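You operate a simulated robot arm through the tools that you are given. There is no shell and no other tool. Be economical: measure what you need, move in short steps, check, and stop when the job is done.

Carry out the task below with a simulated two-armed robot. There is one attempt and no reset: what you move stays moved.

TASK
Pick up the short jug with one hand, pass it to the other hand and put it on the top of the rigging rack. Set down upright: short jug.

Only the result counts: the job must be done as asked and must still hold three seconds after the hand-in. Knocking over, shifting, dropping, spilling or breaking anything else fails it.

THE ROBOT
Two 7-joint arms with two-finger parallel grippers on one trunk, on a base that drives. Base frame: it is fixed to the floor where the robot stands at the start and does not move with it; the origin is under the middle of the robot, x ahead of it, y to its left, z up. Readings come in mm, rad, newtons and seconds.
The left shoulder is at the start at [30, 119, 935], the right one opposite. With the tool pointing down near the work surface each hand reaches from about 280 to 680 mm from the robot's upright axis, wherever it stands, measured 20 degrees to its own side. Places, roughly: top of the rigging rack [-1800, -300, 800]. Payload 3.43 kg a hand.
The TCP of each hand is the grasp point between the finger pads, 30 mm short of the fingertips. In the tool frame z runs along the fingers and y along their closing line. The gripper opens to 94 mm. The fingers are 28 mm wide and 10 mm thick; the gripper's body (50 by 96 mm) begins 55 mm behind the TCP.
Orientation is told as [roll, pitch, yaw] about the base's x, y, z axes, in that order, counted from this pose: with the fingers straight down and closing along the base's y, the tool's x points along the base's -x, its y along +y and its z along -z.

THE INTERFACE
- The arms move only by the tool drive_tool. It takes "left_plan", "right_plan" or both (then of equal length, played together; a hand with none holds still); each is a list of rows, each a list of 3 entries, a list of its own where there are three numbers: the shift along the base's x, y, z in mm, then the turn, a rotation vector about the base's x, y, z in degrees, then the gripper command, from -1 (shut) to 1 (fully open), values between in proportion. In form: [[[tx, ty, tz], [wx, wy, wz], jaw], ...]. A call has 1 to 10 rows; each row is the pose to reach, as a shift and turn from the pose commanded when the call began. A row lasts 0.2 s, in which the tool goes at most 50 mm and 0.15 rad; a call with a longer step from one row to the next is refused whole, and so is a gripper value outside its range. A pose out of reach is approached as far as the arm can. The call stops where the force on the tool passes 40 N (or 10 N more than at its start, if that is more) or the arm is blocked; 0.2 s more then pass. The fingers move at their own pace (about 72 mm/s each) and stop on an object; they squeeze with about 21 N. The grip force told is the motor's: it shows also when the fingers shut on nothing. Time passes only in rows, and 0.2 s behind the last, so rows that repeat a pose let the fingers close. It gives the time, the measured TCP pose, the force on the tool (base axes), the opening and the grip force at its end, in the units of the frame above (readings bear some noise), with the torque about the TCP (base axes, N m) and any sound that the robot's microphone picked up.
- Cameras (640 x 400 px; columns grow to the right, rows downward): "scene" is now at [35.5, -17.3, 1629.3]; the picture's right is [-0.24, -0.97, 0.00], its down [-0.82, 0.20, -0.53] and it looks along [0.52, -0.13, -0.85] (base axes); focal length 261 px, centre (320, 200). "left" rides on the left gripper at [76, -14, -103] in its tool frame; the picture's right is [0.18, 0.98, 0.00], its down [-0.75, 0.14, -0.64] and it looks along [-0.63, 0.12, 0.77] (tool axes); focal length 243 px, centre (320, 200). "right" rides on the right gripper at [76, 14, -103] in its tool frame; the picture's right is [-0.18, 0.98, 0.00], its down [-0.75, -0.14, -0.64] and it looks along [-0.63, -0.12, 0.77] (tool axes); focal length 243 px, centre (320, 200). There is no depth. A picture from a camera that has moved, and an enlarged one, comes with that camera's place and axes in the base frame and with its lens.
- grab_frame(camera): a new picture of that camera. The clock stands still meanwhile.
- slide_trunk(by): slides the trunk up (or, below 0, down) by that many mm; the arms and the scene camera ride with it, the base frame stays. It gives what a move gives, with no picture.
- steer(legs): drives the robot by 1 to 6 legs, each [ahead, turn to the left] in mm and rad, along the robot's own axes; the way and the turn of a leg run together, so that a leg with both is an arc; at most 1500 mm and 3.142 rad a leg. The arms and the cameras ride along, it lands a little off, and it stops where it bumps. It gives what a move gives.
- turn_head(pan, tilt): turns the head with the scene camera to pan (to the left, within 2.496 rad either way) and tilt (down, from -0.506 to 1.204), counted from straight ahead of the robot. It gives what a move gives.
- enlarge(camera, box): a new picture of the part [left, top, right, bottom] of that camera's present view, enlarged. The clock stands still meanwhile.
- job_done(): hands the job in; it is judged then, once.

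Go step by step. Nothing tells you exact positions but the pictures and the camera data: compare them with the known pose of the tool, close in by small moves and look again before you grip or let go. The budget is 120 turns and 100 pictures, counting those below and the enlarged ones. Unless the task says otherwise, let go and move clear before handing in, and close with one line.

The tools are called as a command line: name --argument value ..., lists and objects as JSON in quotes. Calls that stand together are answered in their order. drive_tool: Moves the arms, as the interface text tells. Its arguments: {"type":"object","properties":{"left_plan":{"type":"array","items":{"type":"array"}},"right_plan":{"type":"array","items":{"type":"array"}}},"required":[]} The other tools are called the same way: slide_trunk (by) slides the trunk up or down; steer (legs) drives the base; turn_head (pan, tilt) turns the head that bears the scene camera; grab_frame (camera) takes a picture; enlarge (camera, box) takes an enlarged picture of a part of a camera's view; job_done () hands the job in.

At the start:

```text
clock: 0.0
left_ee_pos: [426.7, -49.3, 1077.0]
left_orientation: [-0.001, -0.002, 0.0]
left_ft_force: [1.2, -0.1, 0.1]
left_torque: [0.03, 0.0, 0.0]
left_opening: 93.8
left_gripper_force: 0.0
right_ee_pos: [310.6, -297.2, 1060.4]
right_orientation: [0.0, 0.001, 0.0]
right_ft_force: [-0.4, -0.7, -0.2]
right_torque: [-0.01, 0.03, 0.02]
right_opening: 94.1
right_gripper_force: 0.1
trunk travel left (down, up): [-200.0, 210.0]
robot x, y, heading: [0.4, -1.3, 0.001]
head pan, tilt: [-0.241, 1.007]
```

scene: 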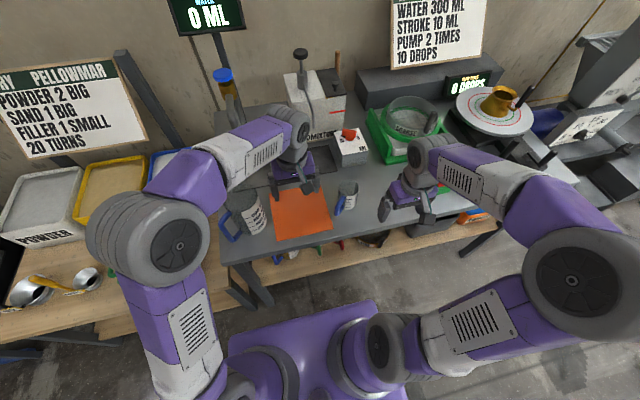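
right: 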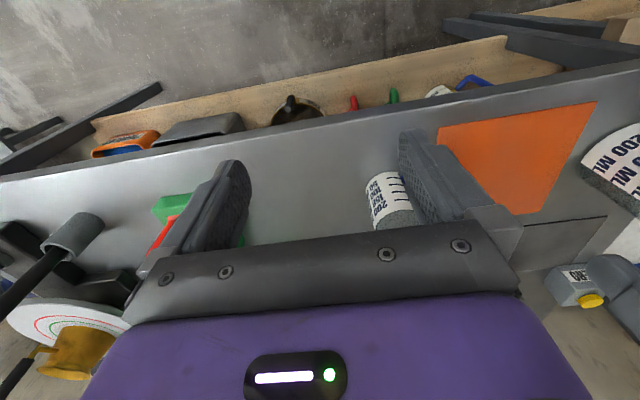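
left: 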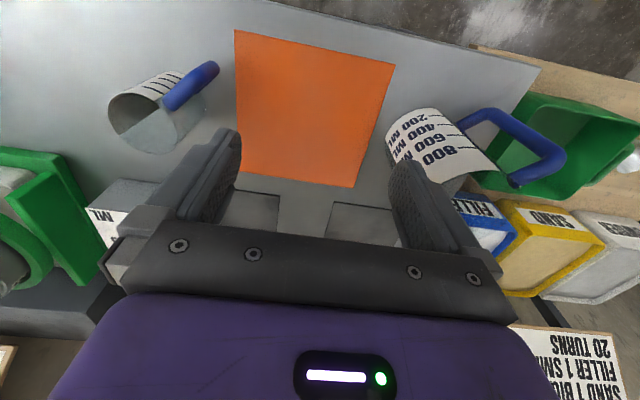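

I see two jugs with blue handles: a large one left of the orange mat and a small one right of it. I'll look closer at both.

enlarge --camera "scene" --box '[200, 150, 400, 275]'

enlarge --camera "left" --box '[60, 40, 320, 200]'

```text
3.20 times, centred on (300, 212) of scene
camera zoom: at [35.5, -17.3, 1629.3], right [-0.24, -0.97, 0.0], down [-0.82, 0.2, -0.53], along [0.52, -0.13, -0.85], focal length 836 px, centre (384, 160)
```

zoom: 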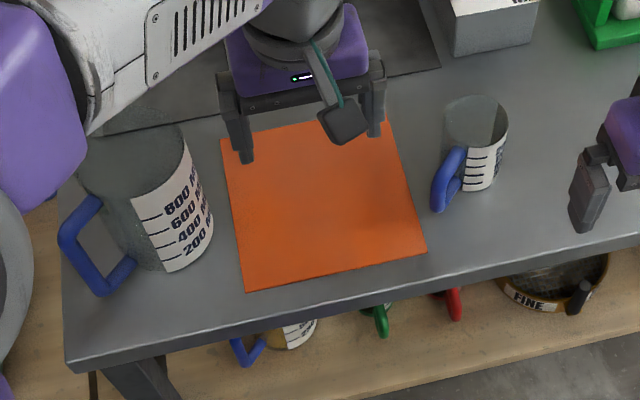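

```text
2.46 times, centred on (190, 120) of left
camera zoom: at [351.6, -62.9, 1180.0], right [-0.18, 0.98, 0.0], down [0.75, 0.14, 0.64], along [0.63, 0.12, -0.77], focal length 597 px, centre (640, 397)
```

zoom: 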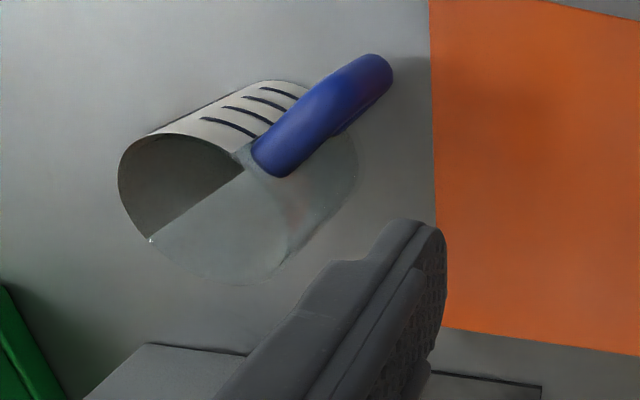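

The short jug is the small one right of the mat: rim centre about [488, -229, 926], table at about z 835, handle pointing towards the robot's left-rear (about 140°). I'll bring the right hand above it, yawed -40° so the fingers straddle the body beside the handle.

drive_tool --right_plan '[[[30, 12, 0], [0, 0, -8], 1], [[65, 25, 0], [0, 0, -16], 1], [[100, 40, 0], [0, 0, -24], 1], [[140, 54, -10], [0, 0, -32], 1], [[177, 68, -30], [0, 0, -40], 1], [[177, 68, -40], [0, 0, -40], 1]]'

grab_frame --camera "right"

grab_frame --camera "left"

grab_frame --camera "scene"

```text
clock: 1.4
left_ee_pos: [425.8, -49.8, 1078.1]
left_orientation: [0.0, 0.001, 0.0]
left_ft_force: [0.6, 0.3, 0.0]
left_torque: [-0.03, -0.03, 0.01]
left_opening: 93.9
left_gripper_force: 0.1
right_ee_pos: [488.6, -229.1, 1018.5]
right_orientation: [0.0, 0.0, -0.699]
right_ft_force: [-0.2, 0.6, 0.3]
right_torque: [0.01, -0.02, 0.0]
right_opening: 94.1
right_gripper_force: 0.0
trunk travel left (down, up): [-200.0, 210.0]
robot x, y, heading: [0.2, 0.1, -0.004]
head pan, tilt: [-0.241, 1.007]
```

```text
94 pictures are left
camera right: at [439.8, -167.6, 1120.3], right [0.77, 0.63, 0.0], down [0.48, -0.59, 0.64], along [0.41, -0.5, -0.77], focal length 243 px, centre (320, 200)
```

right: 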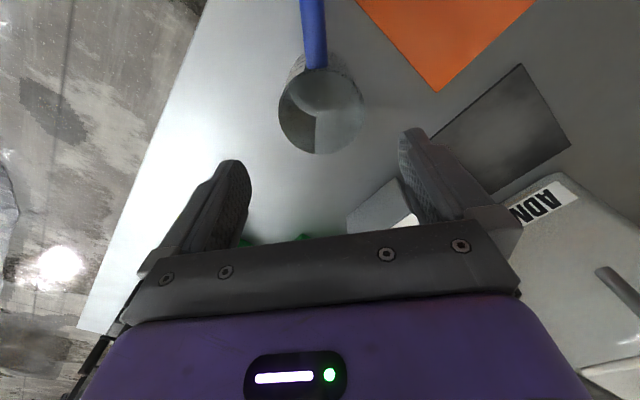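

```text
93 pictures are left
camera left: at [350.9, -63.2, 1180.2], right [-0.18, 0.98, 0.0], down [0.75, 0.14, 0.64], along [0.63, 0.12, -0.77], focal length 243 px, centre (320, 200)
```

left: 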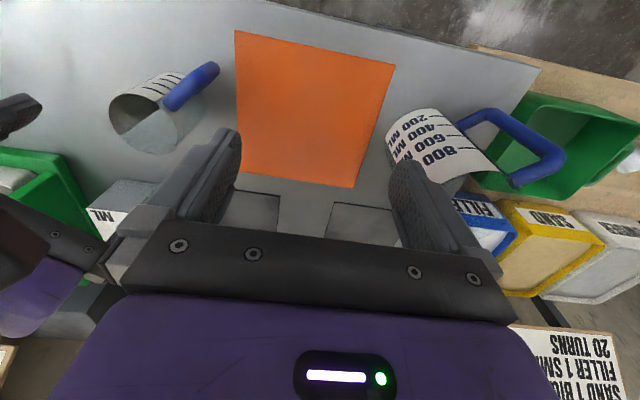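

```text
92 pictures are left
camera scene: at [34.6, -17.7, 1629.3], right [-0.24, -0.97, 0.0], down [-0.82, 0.2, -0.53], along [0.52, -0.13, -0.84], focal length 261 px, centre (320, 200)
```

scene: 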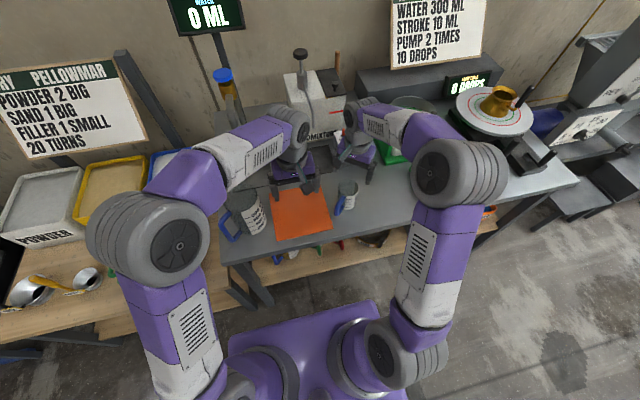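

The jug is centred between the fingers with the handle aligned away from them; rim centre refined to about [486, -225, 926]. I descend part way and check.

drive_tool --right_plan '[[[-2, 4, -20], [0, 0, 0], 1], [[-2, 4, -45], [0, 0, 0], 1], [[-2, 4, -60], [0, 0, 0], 1]]'

grab_frame --camera "right"

grab_frame --camera "left"

enlarge --camera "scene" --box '[300, 110, 428, 190]'

```text
clock: 2.2
left_ee_pos: [425.9, -48.2, 1076.8]
left_orientation: [0.0, -0.001, 0.0]
left_ft_force: [-0.4, 0.6, -0.6]
left_torque: [0.0, 0.01, -0.02]
left_opening: 94.3
left_gripper_force: 0.1
right_ee_pos: [484.8, -224.1, 960.6]
right_orientation: [0.0, 0.0, -0.7]
right_ft_force: [-0.2, 0.3, 0.5]
right_torque: [0.0, -0.02, 0.0]
right_opening: 93.7
right_gripper_force: 0.0
trunk travel left (down, up): [-200.0, 210.0]
robot x, y, heading: [-0.4, 3.3, 0.007]
head pan, tilt: [-0.241, 1.007]
```

```text
91 pictures are left
camera right: at [435.6, -164.4, 1060.9], right [0.77, 0.64, 0.0], down [0.49, -0.59, 0.64], along [0.41, -0.5, -0.77], focal length 243 px, centre (320, 200)
```

right: 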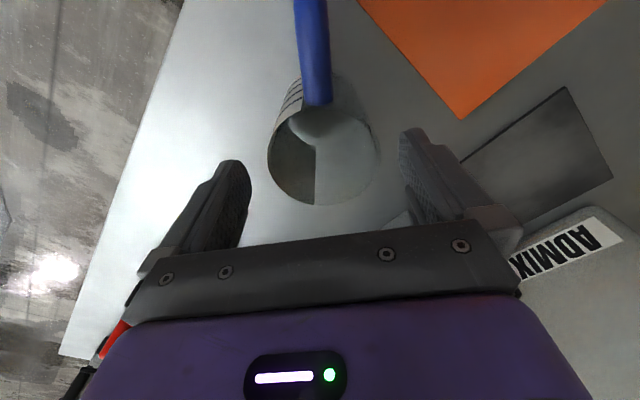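

```text
90 pictures are left
camera left: at [351.6, -62.9, 1180.0], right [-0.18, 0.98, 0.0], down [0.75, 0.14, 0.64], along [0.63, 0.12, -0.77], focal length 243 px, centre (320, 200)
```

left: 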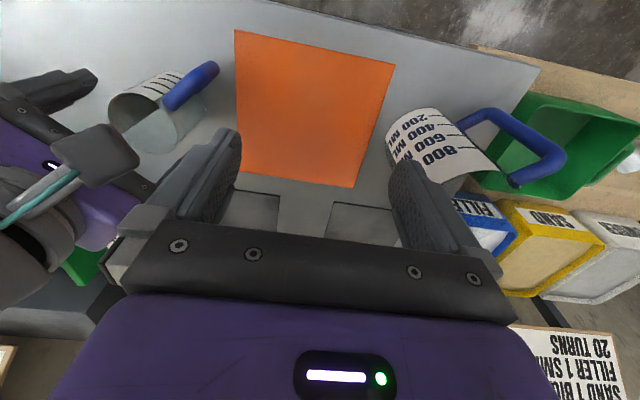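

```text
5.00 times, centred on (364, 150) of scene
camera zoom: at [35.5, -17.3, 1629.3], right [-0.24, -0.97, 0.0], down [-0.82, 0.2, -0.53], along [0.52, -0.13, -0.85], focal length 1307 px, centre (100, 450)
```

zoom: 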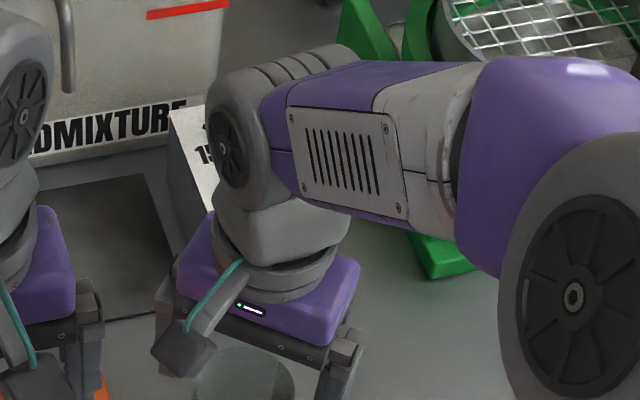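

Still centred within 2 mm; I descend to grip depth and close.

drive_tool --right_plan '[[[1.5, 2, -15], [0, 0, 0], 1], [[1.5, 2, -30], [0, 0, 0], 1], [[1.5, 2, -40], [0, 0, 0], 1], [[1.5, 2, -40], [0, 0, 0], 1]]'

grab_frame --camera "right"

grab_frame --camera "left"

```text
clock: 3.2
left_ee_pos: [426.5, -48.4, 1078.1]
left_orientation: [-0.001, 0.0, 0.0]
left_ft_force: [-0.2, -0.8, -0.2]
left_torque: [-0.03, -0.01, -0.01]
left_opening: 93.9
left_gripper_force: 0.1
right_ee_pos: [485.2, -222.6, 921.0]
right_orientation: [0.001, 0.001, -0.699]
right_ft_force: [0.2, 0.0, 0.2]
right_torque: [0.0, -0.02, -0.01]
right_opening: 93.8
right_gripper_force: 0.0
trunk travel left (down, up): [-200.0, 210.0]
robot x, y, heading: [-6.6, -1.4, 0.004]
head pan, tilt: [-0.241, 1.007]
```

```text
88 pictures are left
camera right: at [436.6, -162.2, 1021.4], right [0.77, 0.63, 0.0], down [0.49, -0.59, 0.64], along [0.41, -0.5, -0.77], focal length 243 px, centre (320, 200)
```

right: 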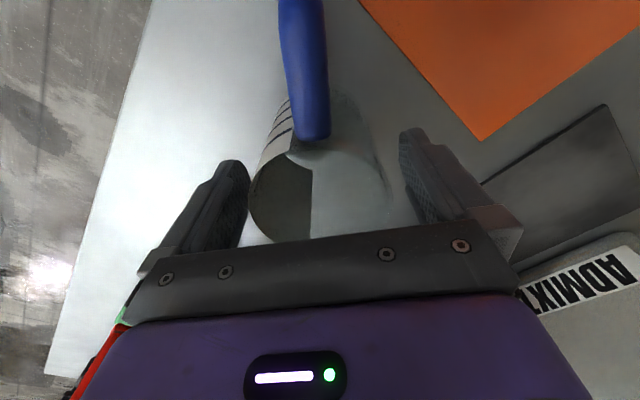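

```text
87 pictures are left
camera left: at [351.5, -62.9, 1180.0], right [-0.18, 0.98, 0.0], down [0.75, 0.14, 0.64], along [0.63, 0.12, -0.77], focal length 243 px, centre (320, 200)
```

left: 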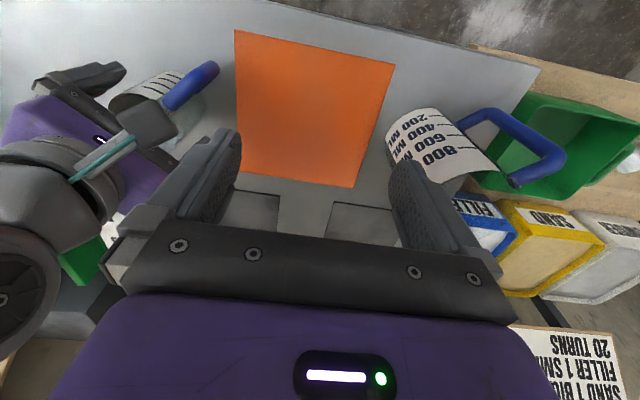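

Rim and TCP coincide; closing.

drive_tool --right_plan '[[[0, 0, 0], [0, 0, 0], 0.4], [[0, 0, 0], [0, 0, 0], -1], [[0, 0, 0], [0, 0, 0], -1], [[0, 0, 0], [0, 0, 0], -1]]'

grab_frame --camera "right"

```text
clock: 4.2
left_ee_pos: [426.9, -47.3, 1079.5]
left_orientation: [0.0, -0.001, 0.0]
left_ft_force: [-0.5, -1.0, 0.9]
left_torque: [-0.02, -0.01, 0.0]
left_opening: 93.7
left_gripper_force: 0.2
right_ee_pos: [485.3, -223.0, 920.9]
right_orientation: [0.001, -0.002, -0.697]
right_ft_force: [0.1, 0.2, -0.5]
right_torque: [0.01, -0.01, 0.01]
right_opening: 66.7
right_gripper_force: 21.3
trunk travel left (down, up): [-200.0, 210.0]
robot x, y, heading: [2.5, -1.6, 0.005]
head pan, tilt: [-0.241, 1.007]
```

```text
86 pictures are left
camera right: at [436.7, -162.2, 1021.5], right [0.77, 0.63, 0.0], down [0.49, -0.59, 0.64], along [0.41, -0.5, -0.77], focal length 243 px, centre (320, 200)
```

right: 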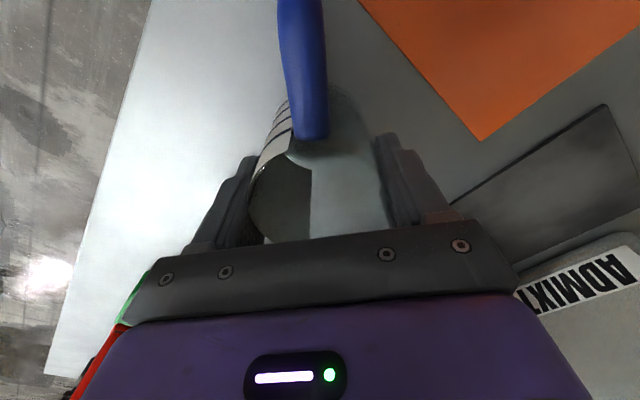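

Gripped at 66.7 mm. Lifting straight up.

drive_tool --right_plan '[[[0, 0, 10], [0, 0, 0], -1], [[0, 0, 40], [0, 0, 0], -1], [[0, 0, 80], [0, 0, 0], -1], [[0, 0, 120], [0, 0, 0], -1], [[0, -20, 160], [0, 0, 0], -1], [[0, -30, 180], [0, 0, 0], -1]]'

grab_frame --camera "right"

grab_frame --camera "scene"

```text
clock: 5.6
left_ee_pos: [427.8, -48.3, 1077.1]
left_orientation: [-0.002, 0.001, 0.0]
left_ft_force: [-1.2, -0.5, -0.5]
left_torque: [0.0, -0.01, -0.02]
left_opening: 93.9
left_gripper_force: 0.1
right_ee_pos: [487.1, -255.4, 1101.6]
right_orientation: [-0.001, 0.0, -0.698]
right_ft_force: [-0.6, 0.6, -0.5]
right_torque: [-0.03, -0.01, -0.05]
right_opening: 66.3
right_gripper_force: 20.4
trunk travel left (down, up): [-200.0, 210.0]
robot x, y, heading: [-0.3, -2.2, 0.001]
head pan, tilt: [-0.241, 1.007]
```

```text
85 pictures are left
camera right: at [438.1, -194.9, 1202.4], right [0.77, 0.63, 0.0], down [0.49, -0.59, 0.64], along [0.41, -0.5, -0.77], focal length 243 px, centre (320, 200)
```

right: 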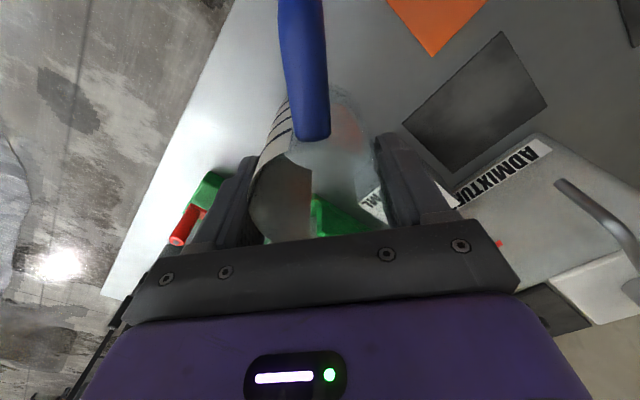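

```text
84 pictures are left
camera scene: at [35.5, -17.2, 1629.3], right [-0.24, -0.97, 0.0], down [-0.82, 0.2, -0.53], along [0.52, -0.13, -0.85], focal length 261 px, centre (320, 200)
```

scene: 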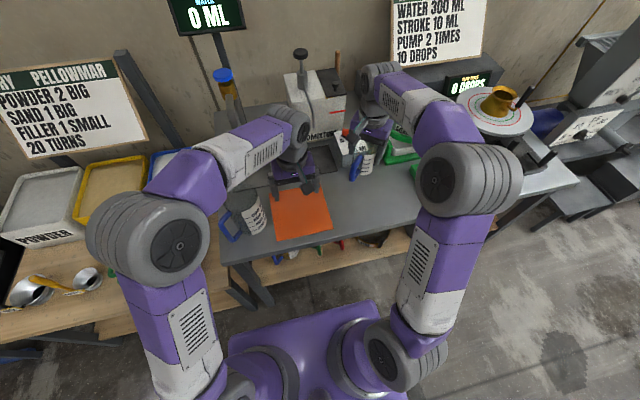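

The jug is lifted and held. Now I look behind the robot at the rack before choosing the handover posture.

turn_head --pan 2.49 --tilt 0.45

grab_frame --camera "scene"

turn_head --pan -2.49 --tilt 0.45

grab_frame --camera "scene"

```text
clock: 8.0
left_ee_pos: [427.0, -48.1, 1078.0]
left_orientation: [0.0, 0.0, 0.0]
left_ft_force: [0.2, -1.0, -0.6]
left_torque: [0.0, -0.02, 0.01]
left_opening: 94.1
left_gripper_force: 0.1
right_ee_pos: [488.7, -256.1, 1101.0]
right_orientation: [0.0, 0.0, -0.699]
right_ft_force: [-0.4, -0.1, -0.8]
right_torque: [-0.03, 0.0, -0.01]
right_opening: 65.9
right_gripper_force: 20.6
trunk travel left (down, up): [-200.0, 210.0]
robot x, y, heading: [0.3, 1.9, 0.006]
head pan, tilt: [2.491, 0.45]
```

```text
83 pictures are left
camera scene: at [-104.7, 54.9, 1675.4], right [0.61, 0.8, 0.0], down [0.35, -0.26, -0.9], along [-0.72, 0.55, -0.44], focal length 261 px, centre (320, 200)
```

scene: 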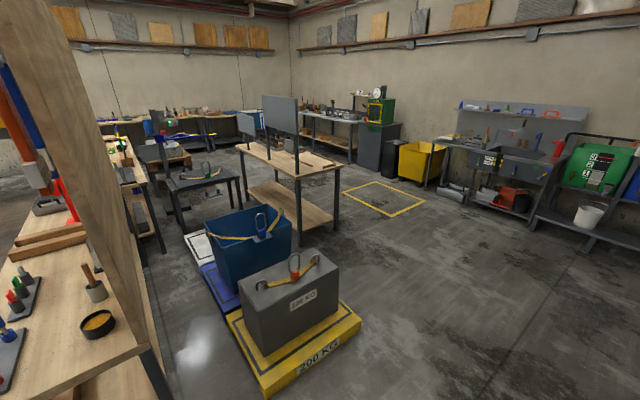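

```text
clock: 11.9
left_ee_pos: [426.4, -48.2, 1077.8]
left_orientation: [0.0, 0.001, 0.001]
left_ft_force: [1.0, -0.6, 1.0]
left_torque: [0.02, -0.01, 0.01]
left_opening: 94.0
left_gripper_force: 0.1
right_ee_pos: [487.6, -255.4, 1100.4]
right_orientation: [-0.001, -0.001, -0.698]
right_ft_force: [-0.2, -0.2, -1.3]
right_torque: [-0.03, 0.01, -0.01]
right_opening: 65.7
right_gripper_force: 21.6
trunk travel left (down, up): [-200.0, 210.0]
robot x, y, heading: [-0.5, -2.6, -0.005]
head pan, tilt: [-2.491, 0.45]
```

```text
82 pictures are left
camera scene: at [-104.7, -56.6, 1675.4], right [-0.61, 0.8, 0.0], down [0.35, 0.26, -0.9], along [-0.72, -0.55, -0.44], focal length 261 px, centre (320, 200)
```

scene: 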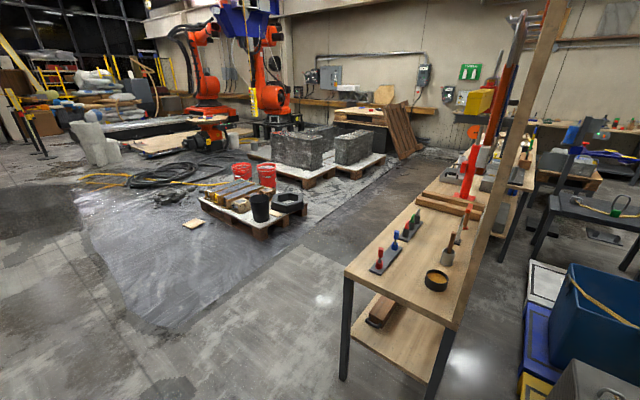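

enlarge --camera "scene" --box '[330, 100, 640, 294]'

enlarge --camera "scene" --box '[330, 180, 490, 280]'

```text
2.06 times, centred on (485, 197) of scene
camera zoom: at [-104.7, -56.6, 1675.4], right [-0.61, 0.8, 0.0], down [0.35, 0.26, -0.9], along [-0.72, -0.55, -0.44], focal length 539 px, centre (-20, 206)
```

zoom: 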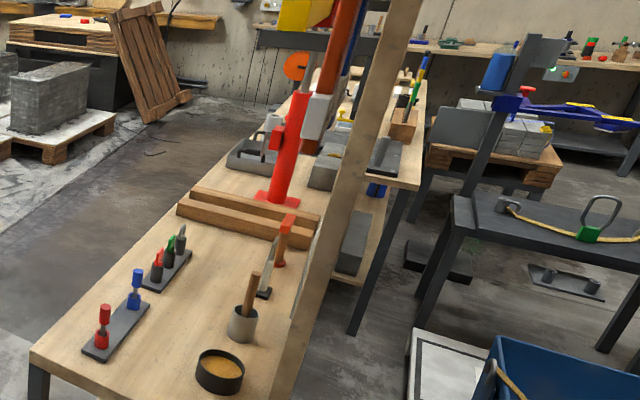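

```text
4.00 times, centred on (410, 230) of scene
camera zoom: at [-104.7, -56.6, 1675.4], right [-0.61, 0.8, 0.0], down [0.35, 0.26, -0.9], along [-0.72, -0.55, -0.44], focal length 1046 px, centre (-40, 80)
```

zoom: 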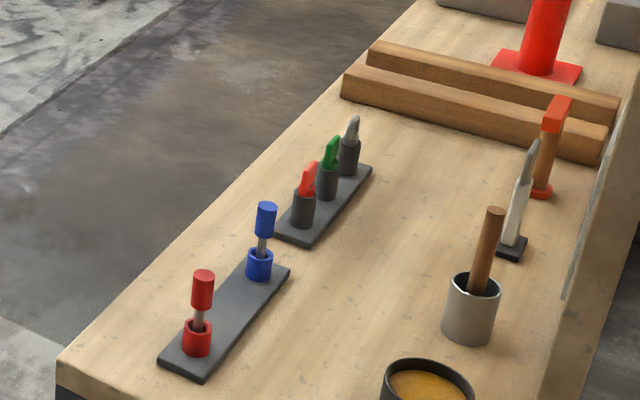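

The rack is the long wooden bench behind me (near end at about x -950, y -80 to -560, with a tall backboard on its +y side). I back off from the table first to have room for the handover.

steer --legs '[[-250, 0]]'

turn_head --pan -0.1 --tilt 0.75

grab_frame --camera "scene"

```text
clock: 13.8
left_ee_pos: [174.7, -50.5, 1078.4]
left_orientation: [0.0, 0.001, -0.007]
left_ft_force: [-0.1, -0.5, -0.3]
left_torque: [0.01, -0.02, -0.02]
left_opening: 94.1
left_gripper_force: 0.0
right_ee_pos: [234.0, -256.2, 1101.5]
right_orientation: [0.0, -0.002, -0.704]
right_ft_force: [-0.9, 0.5, -1.0]
right_torque: [-0.04, -0.01, 0.0]
right_opening: 66.2
right_gripper_force: 21.4
trunk travel left (down, up): [-200.0, 210.0]
robot x, y, heading: [-253.9, -0.2, -0.008]
head pan, tilt: [-2.491, 0.45]
```

```text
clock: 16.0
left_ee_pos: [174.3, -49.9, 1077.7]
left_orientation: [0.001, 0.0, -0.005]
left_ft_force: [-0.3, 0.1, 0.8]
left_torque: [0.02, -0.01, 0.0]
left_opening: 93.9
left_gripper_force: 0.2
right_ee_pos: [234.5, -256.7, 1101.0]
right_orientation: [-0.001, 0.0, -0.702]
right_ft_force: [-0.4, 0.0, -0.7]
right_torque: [-0.01, -0.04, -0.01]
right_opening: 66.3
right_gripper_force: 20.6
trunk travel left (down, up): [-200.0, 210.0]
robot x, y, heading: [-251.3, 2.2, -0.007]
head pan, tilt: [-0.099, 0.75]
```

```text
79 pictures are left
camera scene: at [-201.1, -8.7, 1648.9], right [-0.11, -0.99, 0.0], down [-0.68, 0.07, -0.73], along [0.73, -0.08, -0.68], focal length 261 px, centre (320, 200)
```

scene: 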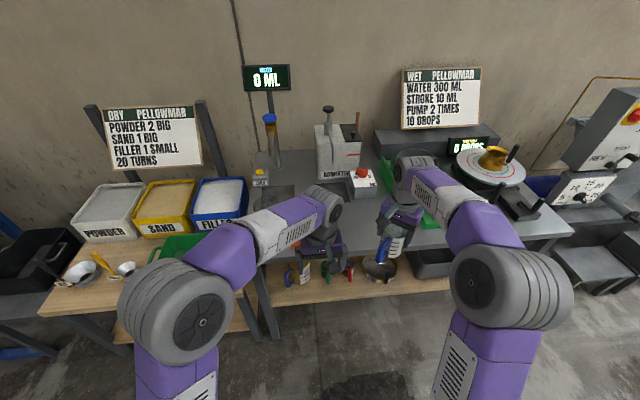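

Now I swing the left hand to the left and yaw it (+100° in two calls) so its camera will end on top once tipped horizontal; meanwhile the right hand turns its yaw to bring the handle round.

drive_tool --left_plan '[[[0, 25, 0], [0, 0, 8], 1], [[0, 50, 0], [0, 0, 16], 1], [[0, 75, 0], [0, 0, 24], 1], [[0, 100, 0], [0, 0, 32], 1], [[0, 125, 0], [0, 0, 40], 1], [[0, 150, 0], [0, 0, 48], 1], [[0, 175, 0], [0, 0, 56], 1], [[0, 200, 0], [0, 0, 64], 1], [[0, 220, 0], [0, 0, 72], 1], [[0, 230, 0], [0, 0, 80], 1]]' --right_plan '[[[0, 0, 0], [0, 0, 8], -1], [[0, 0, 0], [0, 0, 16], -1], [[0, 0, 0], [0, 0, 24], -1], [[0, 0, 0], [0, 0, 32], -1], [[0, 0, 0], [0, 0, 40], -1], [[0, 0, 0], [0, 0, 48], -1], [[0, 0, 0], [0, 0, 56], -1], [[0, 0, 0], [0, 0, 64], -1], [[0, 0, 0], [0, 0, 72], -1], [[0, 0, 0], [0, 0, 80], -1]]'

grab_frame --camera "scene"

```text
clock: 18.2
left_ee_pos: [175.1, 180.2, 1078.3]
left_orientation: [0.0, -0.001, 1.391]
left_ft_force: [0.9, 0.2, -1.0]
left_torque: [0.01, -0.02, 0.01]
left_opening: 94.0
left_gripper_force: 0.0
right_ee_pos: [234.1, -258.0, 1102.4]
right_orientation: [0.0, 0.0, 0.695]
right_ft_force: [0.9, -0.2, -2.0]
right_torque: [0.02, -0.01, 0.0]
right_opening: 65.9
right_gripper_force: 20.7
trunk travel left (down, up): [-200.0, 210.0]
robot x, y, heading: [-252.1, 1.8, -0.001]
head pan, tilt: [-0.099, 0.75]
```

```text
78 pictures are left
camera scene: at [-201.1, -8.6, 1648.9], right [-0.11, -0.99, 0.0], down [-0.68, 0.07, -0.73], along [0.73, -0.08, -0.68], focal length 261 px, centre (320, 200)
```

scene: 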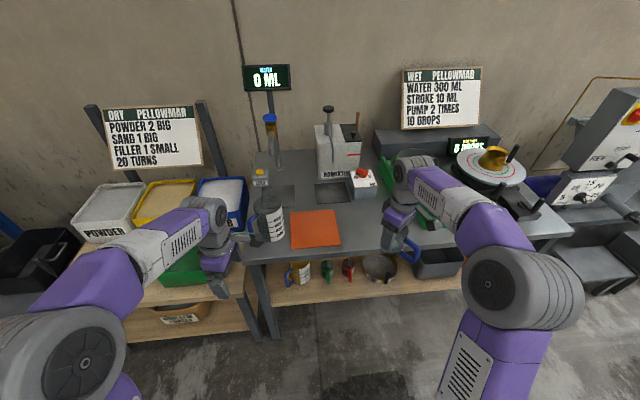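

drive_tool --left_plan '[[[0, 20, 0], [0, 0, 7], 1], [[0, 40, 0], [0, 0, 14], 1], [[0, 60, 0], [0, 0, 20], 1], [[0, 60, 0], [0, 0, 20], 1], [[0, 60, 0], [0, 0, 20], 1]]' --right_plan '[[[0, 10, 0], [0, 0, 8], -1], [[0, 20, 0], [0, 0, 16], -1], [[0, 30, 0], [0, 0, 24], -1], [[0, 40, 0], [0, 0, 32], -1], [[0, 50, 0], [0, 0, 40], -1]]'

drive_tool --left_plan '[[[0, 0, 0], [-7.9, -1.4, 0], 1], [[0, 0, 0], [-15.8, -2.8, 0], 1], [[0, 0, 0], [-23.6, -4.2, 0], 1], [[0, 0, 0], [-31.5, -5.6, 0], 1], [[0, 0, 0], [-39.4, -7, 0], 1], [[0, 0, 0], [-47.3, -8.4, 0], 1], [[0, 0, 0], [-55.2, -9.7, 0], 1], [[0, 0, 0], [-63, -11.1, 0], 1], [[0, 0, 0], [-70.9, -12.5, 0], 1], [[0, 0, 0], [-73.9, -13, 0], 1]]'

grab_frame --camera "left"

grab_frame --camera "scene"

```text
clock: 19.4
left_ee_pos: [174.3, 240.6, 1079.1]
left_orientation: [-0.001, 0.001, 1.743]
left_ft_force: [0.0, 0.1, -0.3]
left_torque: [-0.04, 0.01, 0.0]
left_opening: 94.0
left_gripper_force: 0.1
right_ee_pos: [234.5, -207.2, 1100.3]
right_orientation: [0.001, 0.002, 1.391]
right_ft_force: [-0.4, 0.6, -1.2]
right_torque: [-0.01, 0.01, -0.01]
right_opening: 66.0
right_gripper_force: 21.4
trunk travel left (down, up): [-200.0, 210.0]
robot x, y, heading: [-252.6, -0.4, 0.001]
head pan, tilt: [-0.099, 0.75]
```

```text
clock: 21.6
left_ee_pos: [174.1, 239.0, 1078.4]
left_orientation: [-0.024, 1.311, 1.722]
left_ft_force: [0.0, -0.3, -0.1]
left_torque: [-0.02, 0.02, 0.02]
left_opening: 93.8
left_gripper_force: 0.2
right_ee_pos: [234.6, -208.3, 1102.0]
right_orientation: [0.001, -0.001, 1.391]
right_ft_force: [0.1, -1.1, -1.6]
right_torque: [0.02, 0.02, -0.01]
right_opening: 66.0
right_gripper_force: 21.0
trunk travel left (down, up): [-200.0, 210.0]
robot x, y, heading: [-251.2, 3.2, -0.001]
head pan, tilt: [-0.099, 0.75]
```

```text
77 pictures are left
camera left: at [175.0, 319.9, 1177.1], right [-0.96, -0.22, 0.17], down [-0.28, 0.78, -0.56], along [-0.01, -0.59, -0.81], focal length 243 px, centre (320, 200)
```

left: 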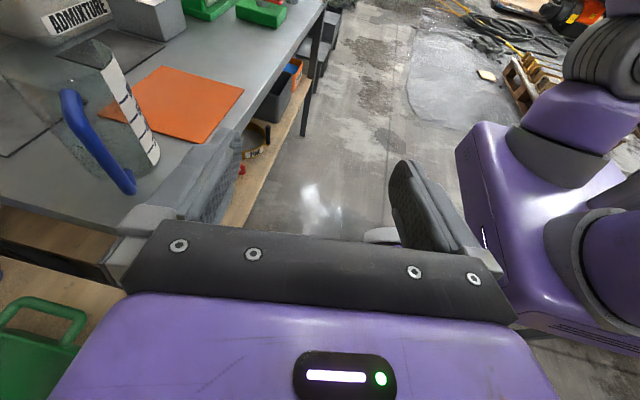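

```text
76 pictures are left
camera scene: at [-201.1, -8.7, 1648.9], right [-0.11, -0.99, 0.0], down [-0.68, 0.07, -0.73], along [0.73, -0.08, -0.68], focal length 261 px, centre (320, 200)
```

scene: 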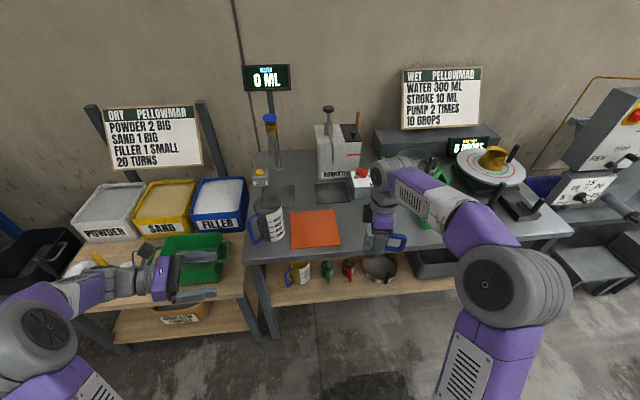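

The left hand reached the near-horizontal pose (camera up), and the handle now points away from it. I bring the left hand to about 190 mm behind the jug and check.

drive_tool --left_plan '[[[5, -40, -5], [0, 0, 0], 1], [[10, -85, -10], [0, 0, 0], 1], [[15, -130, -15], [0, 0, 0], 1], [[20, -175, -20], [0, 0, 0], 1], [[24, -220, -25], [0, 0, 0], 1], [[27, -259, -30], [0, 0, 0], 1]]'

grab_frame --camera "left"

grab_frame --camera "scene"

```text
clock: 23.0
left_ee_pos: [202.3, -20.3, 1046.6]
left_orientation: [-0.018, 1.307, 1.728]
left_ft_force: [-0.7, -0.7, 0.1]
left_torque: [-0.02, 0.03, -0.01]
left_opening: 93.9
left_gripper_force: 0.1
right_ee_pos: [233.8, -207.8, 1101.2]
right_orientation: [0.001, -0.001, 1.391]
right_ft_force: [-0.1, -0.6, -1.2]
right_torque: [0.03, 0.04, -0.03]
right_opening: 66.0
right_gripper_force: 20.8
trunk travel left (down, up): [-200.0, 210.0]
robot x, y, heading: [-250.3, 2.6, -0.01]
head pan, tilt: [-0.099, 0.75]
```

```text
75 pictures are left
camera left: at [203.3, 61.2, 1147.1], right [-0.96, -0.22, 0.17], down [-0.28, 0.78, -0.56], along [-0.01, -0.59, -0.81], focal length 243 px, centre (320, 200)
```

left: 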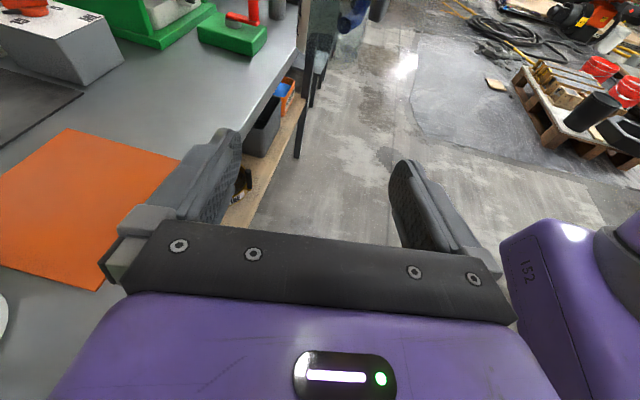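

```text
74 pictures are left
camera scene: at [-200.7, -9.3, 1648.9], right [-0.11, -0.99, 0.0], down [-0.68, 0.07, -0.73], along [0.73, -0.08, -0.68], focal length 261 px, centre (320, 200)
```

scene: 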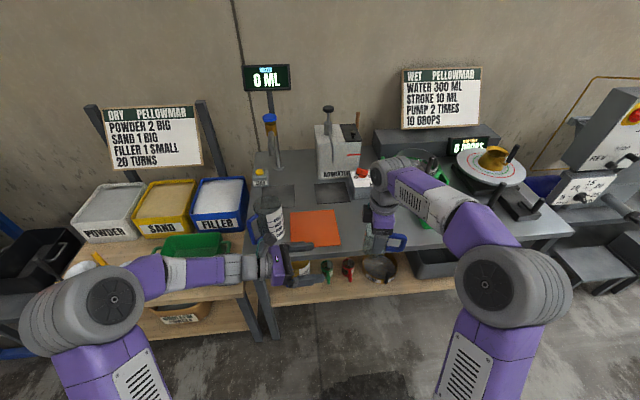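

enlarge --camera "scene" --box '[250, 190, 430, 302]'

enlarge --camera "left" --box '[240, 0, 440, 125]'

grab_frame --camera "right"

```text
3.56 times, centred on (340, 246) of scene
camera zoom: at [-200.7, -9.3, 1648.9], right [-0.11, -0.99, 0.0], down [-0.68, 0.07, -0.73], along [0.73, -0.08, -0.68], focal length 929 px, centre (249, 36)
```

zoom: 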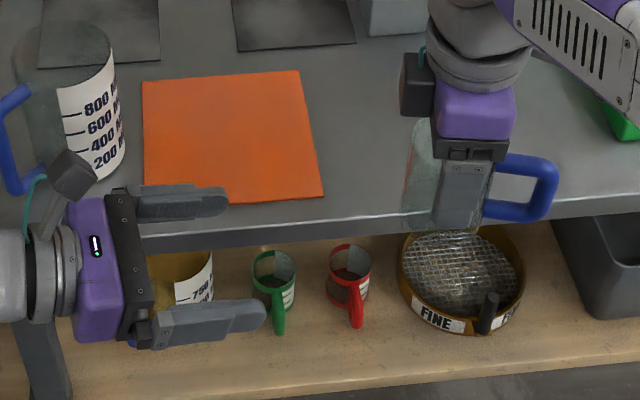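

```text
3.20 times, centred on (340, 62) of left
camera zoom: at [203.3, 61.2, 1147.1], right [-0.96, -0.22, 0.17], down [-0.28, 0.78, -0.56], along [-0.01, -0.59, -0.81], focal length 776 px, centre (256, 640)
```

zoom: 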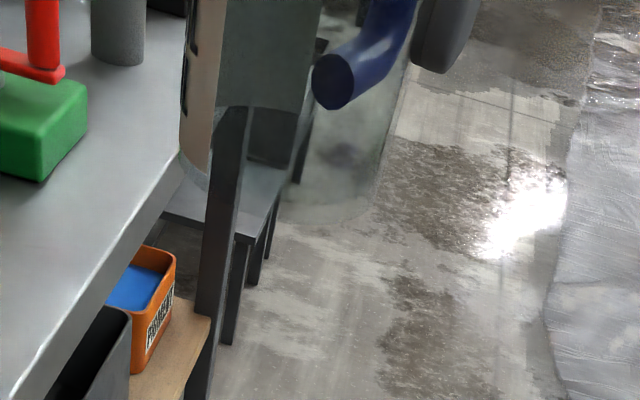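

```text
71 pictures are left
camera right: at [207.2, -279.6, 1201.4], right [-0.93, 0.36, 0.0], down [0.27, 0.72, 0.64], along [0.23, 0.6, -0.77], focal length 243 px, centre (320, 200)
```

right: 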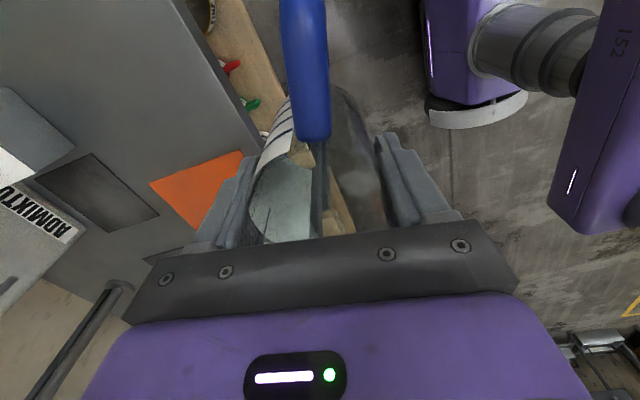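

The jug bottom is hard to see through the glass, so I enlarge more to fix its height before gripping.

enlarge --camera "scene" --box '[350, 215, 414, 255]'

enlarge --camera "left" --box '[285, 0, 381, 80]'

```text
10.00 times, centred on (382, 235) of scene
camera zoom: at [-200.7, -9.3, 1648.9], right [-0.11, -0.99, 0.0], down [-0.68, 0.07, -0.73], along [0.73, -0.08, -0.68], focal length 2614 px, centre (-300, -150)
```

zoom: 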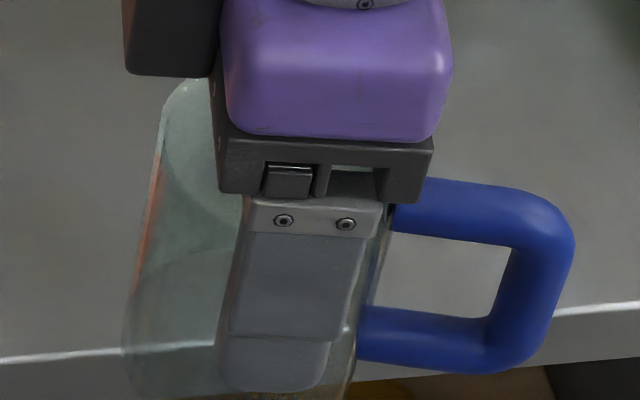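

```text
5.00 times, centred on (333, 40) of left
camera zoom: at [203.3, 61.2, 1147.1], right [-0.96, -0.22, 0.17], down [-0.28, 0.78, -0.56], along [-0.01, -0.59, -0.81], focal length 1213 px, centre (255, 1000)
```

zoom: 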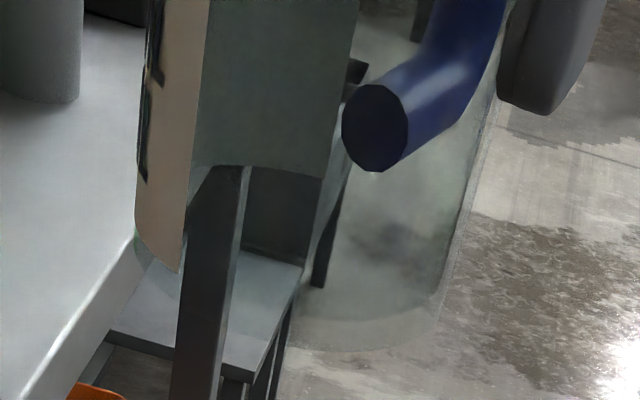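

enlarge --camera "scene" --box '[350, 235, 398, 265]'

```text
13.33 times, centred on (374, 250) of scene
camera zoom: at [-200.7, -9.3, 1648.9], right [-0.11, -0.99, 0.0], down [-0.68, 0.07, -0.73], along [0.73, -0.08, -0.68], focal length 3485 px, centre (-400, -467)
```

zoom: 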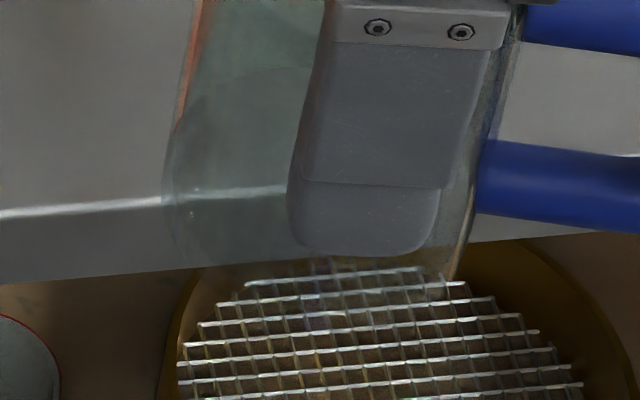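

From several sightings the jug bottom is at about z 1025 now (rim about 1106, right fingertips about 1071). I'll grip with the left TCP at z ≈1049 with the tilt reduced to 10°; moving half-way first.

drive_tool --left_plan '[[[6, -35, 2.5], [4.9, 0.9, 0], 1], [[12, -70, 2.5], [4.9, 0.9, 0], 1], [[17, -100, 2.5], [4.9, 0.9, 0], 1], [[17, -100, 2.5], [4.9, 0.9, 0], 1]]'

grab_frame --camera "left"

enlarge --camera "scene" --box '[280, 190, 440, 290]'

```text
clock: 24.0
left_ee_pos: [219.3, -117.9, 1050.0]
left_orientation: [-0.012, 1.222, 1.734]
left_ft_force: [0.4, 0.5, 1.5]
left_torque: [-0.02, -0.01, -0.01]
left_opening: 93.9
left_gripper_force: 0.1
right_ee_pos: [233.8, -207.1, 1100.4]
right_orientation: [0.0, -0.001, 1.389]
right_ft_force: [0.3, 0.4, -0.7]
right_torque: [0.01, 0.02, 0.01]
right_opening: 66.1
right_gripper_force: 21.1
trunk travel left (down, up): [-200.0, 210.0]
robot x, y, heading: [-252.5, -0.4, -0.006]
head pan, tilt: [-0.099, 0.75]
```

```text
67 pictures are left
camera left: at [221.3, -46.3, 1156.1], right [-0.96, -0.23, 0.17], down [-0.29, 0.82, -0.49], along [-0.03, -0.52, -0.86], focal length 243 px, centre (320, 200)
```

left: 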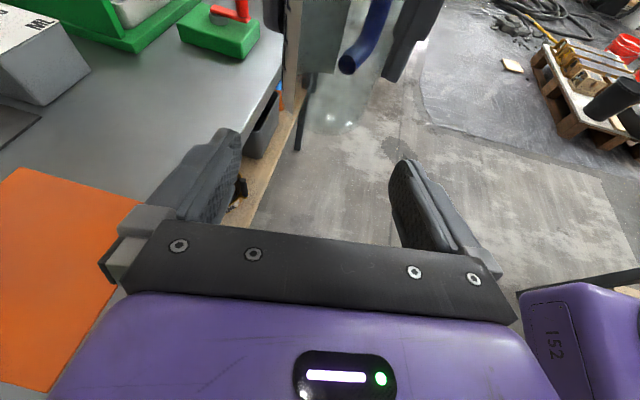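

```text
4.00 times, centred on (360, 240) of scene
camera zoom: at [-201.2, -8.0, 1648.9], right [-0.1, -0.99, 0.0], down [-0.68, 0.07, -0.73], along [0.73, -0.08, -0.68], focal length 1046 px, centre (160, 40)
```

zoom: 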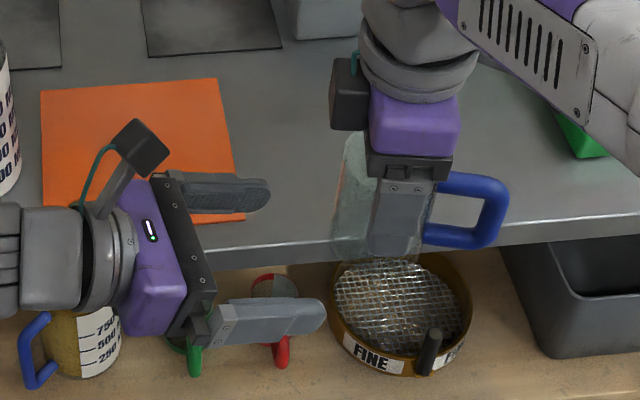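

I see the tilt went the wrong way (20° now), so I correct it to 10° before advancing.

drive_tool --left_plan '[[[0, 0, 0], [-5, -0.9, 0], 1], [[0, 0, 0], [-9.9, -1.7, 0], 1], [[0, 0, 0], [-9.9, -1.7, 0], 1]]'

enlarge --camera "left" --box '[200, 0, 440, 150]'

```text
clock: 24.8
left_ee_pos: [218.4, -119.7, 1050.6]
left_orientation: [-0.024, 1.397, 1.721]
left_ft_force: [-0.4, 1.0, -0.1]
left_torque: [0.01, 0.02, 0.02]
left_opening: 93.8
left_gripper_force: 0.1
right_ee_pos: [234.1, -207.9, 1100.9]
right_orientation: [-0.002, -0.001, 1.391]
right_ft_force: [0.3, 0.7, -0.9]
right_torque: [-0.01, 0.01, 0.02]
right_opening: 66.0
right_gripper_force: 20.6
trunk travel left (down, up): [-200.0, 210.0]
robot x, y, heading: [-250.6, 1.8, -0.004]
head pan, tilt: [-0.099, 0.75]
```

```text
2.67 times, centred on (320, 75) of left
camera zoom: at [218.0, -29.4, 1142.4], right [-0.96, -0.2, 0.18], down [-0.27, 0.73, -0.63], along [0.0, -0.66, -0.75], focal length 647 px, centre (320, 533)
```

zoom: 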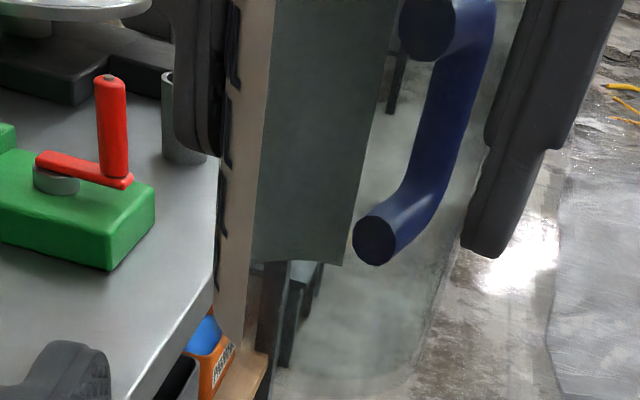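

Heights confirmed: jug bottom about 1026, right fingertips about 1072, left fingers will span about 1031–1065. Advancing to straddle the lower body.

drive_tool --left_plan '[[[4, -22, -0.5], [0, 0, 0], 1], [[8, -44, -0.5], [0, 0, 0], 1], [[11, -62, -0.5], [0, 0, 0], 1], [[14.5, -80, -0.5], [0, 0, 0], 1], [[14.5, -80, -0.5], [0, 0, 0], 1]]'

grab_frame --camera "left"

enlarge --camera "scene" --box '[300, 190, 428, 270]'

```text
clock: 26.0
left_ee_pos: [232.8, -199.5, 1049.0]
left_orientation: [-0.022, 1.397, 1.723]
left_ft_force: [-0.9, -0.1, 0.4]
left_torque: [0.03, 0.03, 0.0]
left_opening: 93.9
left_gripper_force: 0.1
right_ee_pos: [234.2, -207.2, 1101.3]
right_orientation: [-0.001, 0.0, 1.39]
right_ft_force: [-0.2, -0.9, -1.3]
right_torque: [0.02, 0.01, 0.03]
right_opening: 66.0
right_gripper_force: 21.4
trunk travel left (down, up): [-200.0, 210.0]
robot x, y, heading: [-251.3, -0.4, -0.002]
head pan, tilt: [-0.099, 0.75]
```

```text
64 pictures are left
camera left: at [233.1, -110.5, 1142.1], right [-0.96, -0.2, 0.18], down [-0.27, 0.73, -0.63], along [0.0, -0.66, -0.75], focal length 243 px, centre (320, 200)
```

left: 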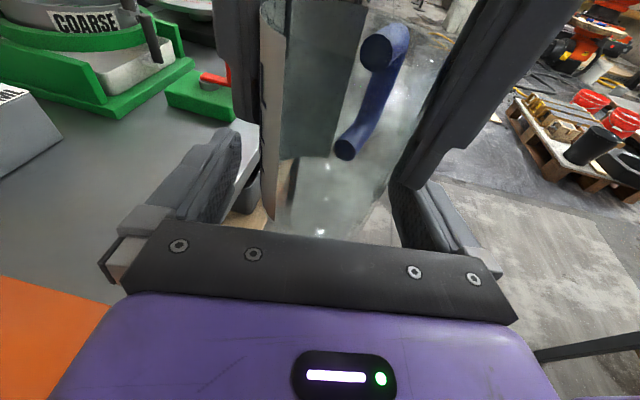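

```text
5.00 times, centred on (364, 230) of scene
camera zoom: at [-201.2, -8.3, 1648.9], right [-0.11, -0.99, 0.0], down [-0.68, 0.07, -0.73], along [0.73, -0.08, -0.68], focal length 1307 px, centre (100, 50)
```

zoom: 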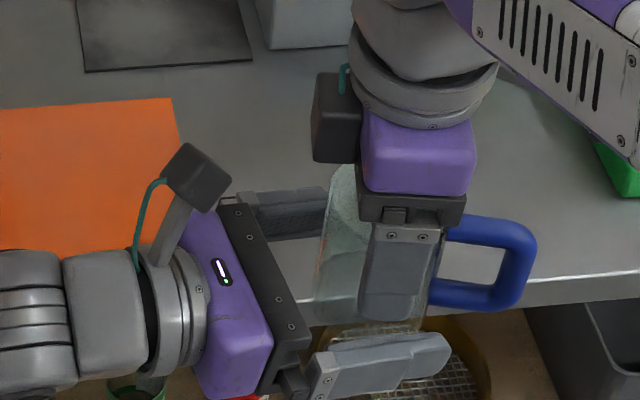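

The fingers straddle the jug; a 3.5 mm centring shift, then close the left hand.

drive_tool --left_plan '[[[-3.5, -0.6, 0], [0, 0, 0], 1], [[-3.5, -0.6, 0], [0, 0, 0], 0.6], [[-3.5, -0.6, 0], [0, 0, 0], 0.3], [[-3.5, -0.6, 0], [0, 0, 0], -1], [[-3.5, -0.6, 0], [0, 0, 0], -1], [[-3.5, -0.6, 0], [0, 0, 0], -1]]'

grab_frame --camera "left"

enlarge --camera "scene" --box '[300, 190, 428, 270]'

```text
clock: 27.4
left_ee_pos: [230.7, -199.4, 1048.8]
left_orientation: [-0.019, 1.397, 1.731]
left_ft_force: [15.2, -3.5, -2.3]
left_torque: [0.17, 0.3, 0.04]
left_opening: 67.9
left_gripper_force: 21.5
right_ee_pos: [233.8, -207.8, 1101.3]
right_orientation: [0.001, 0.0, 1.392]
right_ft_force: [-15.2, 4.0, 1.3]
right_torque: [0.04, 0.42, 0.07]
right_opening: 66.2
right_gripper_force: 21.1
trunk travel left (down, up): [-200.0, 210.0]
robot x, y, heading: [-250.6, 0.8, -0.008]
head pan, tilt: [-0.099, 0.75]
```

```text
62 pictures are left
camera left: at [230.8, -110.4, 1141.7], right [-0.96, -0.2, 0.18], down [-0.27, 0.73, -0.63], along [0.0, -0.66, -0.75], focal length 243 px, centre (320, 200)
```

left: 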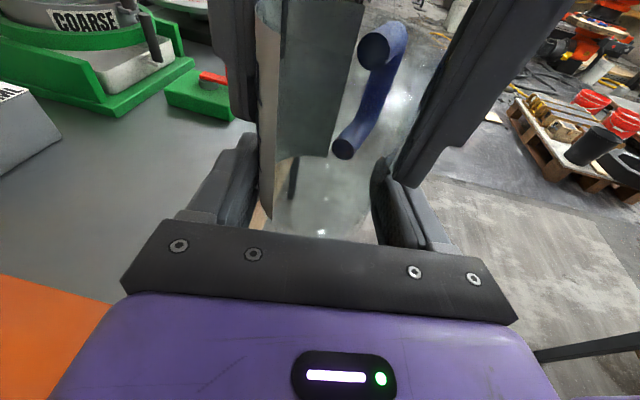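

```text
5.00 times, centred on (364, 230) of scene
camera zoom: at [-201.1, -8.7, 1648.9], right [-0.11, -0.99, 0.0], down [-0.68, 0.07, -0.73], along [0.73, -0.08, -0.68], focal length 1307 px, centre (100, 50)
```

zoom: 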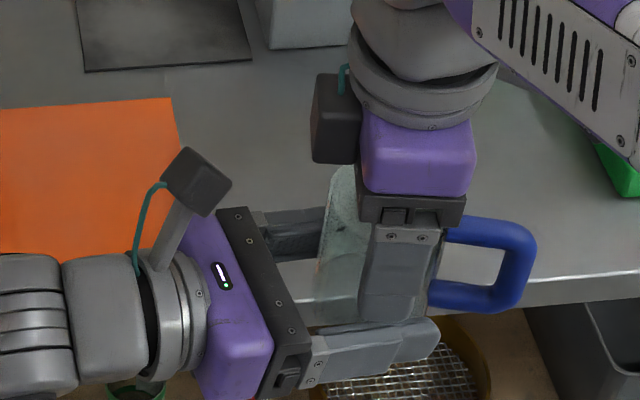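

Both hands hold the jug, but with 15 N of internal x-force from a slight mis-centring; I relieve it by moving the left hand +3 mm in x.

drive_tool --left_plan '[[[1.5, 0, 0], [0, 0, 0], -1], [[3, 0, 0], [0, 0, 0], -1], [[3, 0, 0], [0, 0, 0], -1]]'

```text
clock: 28.2
left_ee_pos: [232.1, -199.7, 1050.3]
left_orientation: [-0.026, 1.398, 1.72]
left_ft_force: [4.9, 1.4, 0.0]
left_torque: [-0.05, -0.12, 0.1]
left_opening: 68.0
left_gripper_force: 20.9
right_ee_pos: [235.0, -208.5, 1099.6]
right_orientation: [-0.001, 0.002, 1.391]
right_ft_force: [-4.1, -1.9, 0.3]
right_torque: [-0.05, 0.34, -0.1]
right_opening: 66.0
right_gripper_force: 21.0
trunk travel left (down, up): [-200.0, 210.0]
robot x, y, heading: [-248.9, -0.4, -0.008]
head pan, tilt: [-0.099, 0.75]
```

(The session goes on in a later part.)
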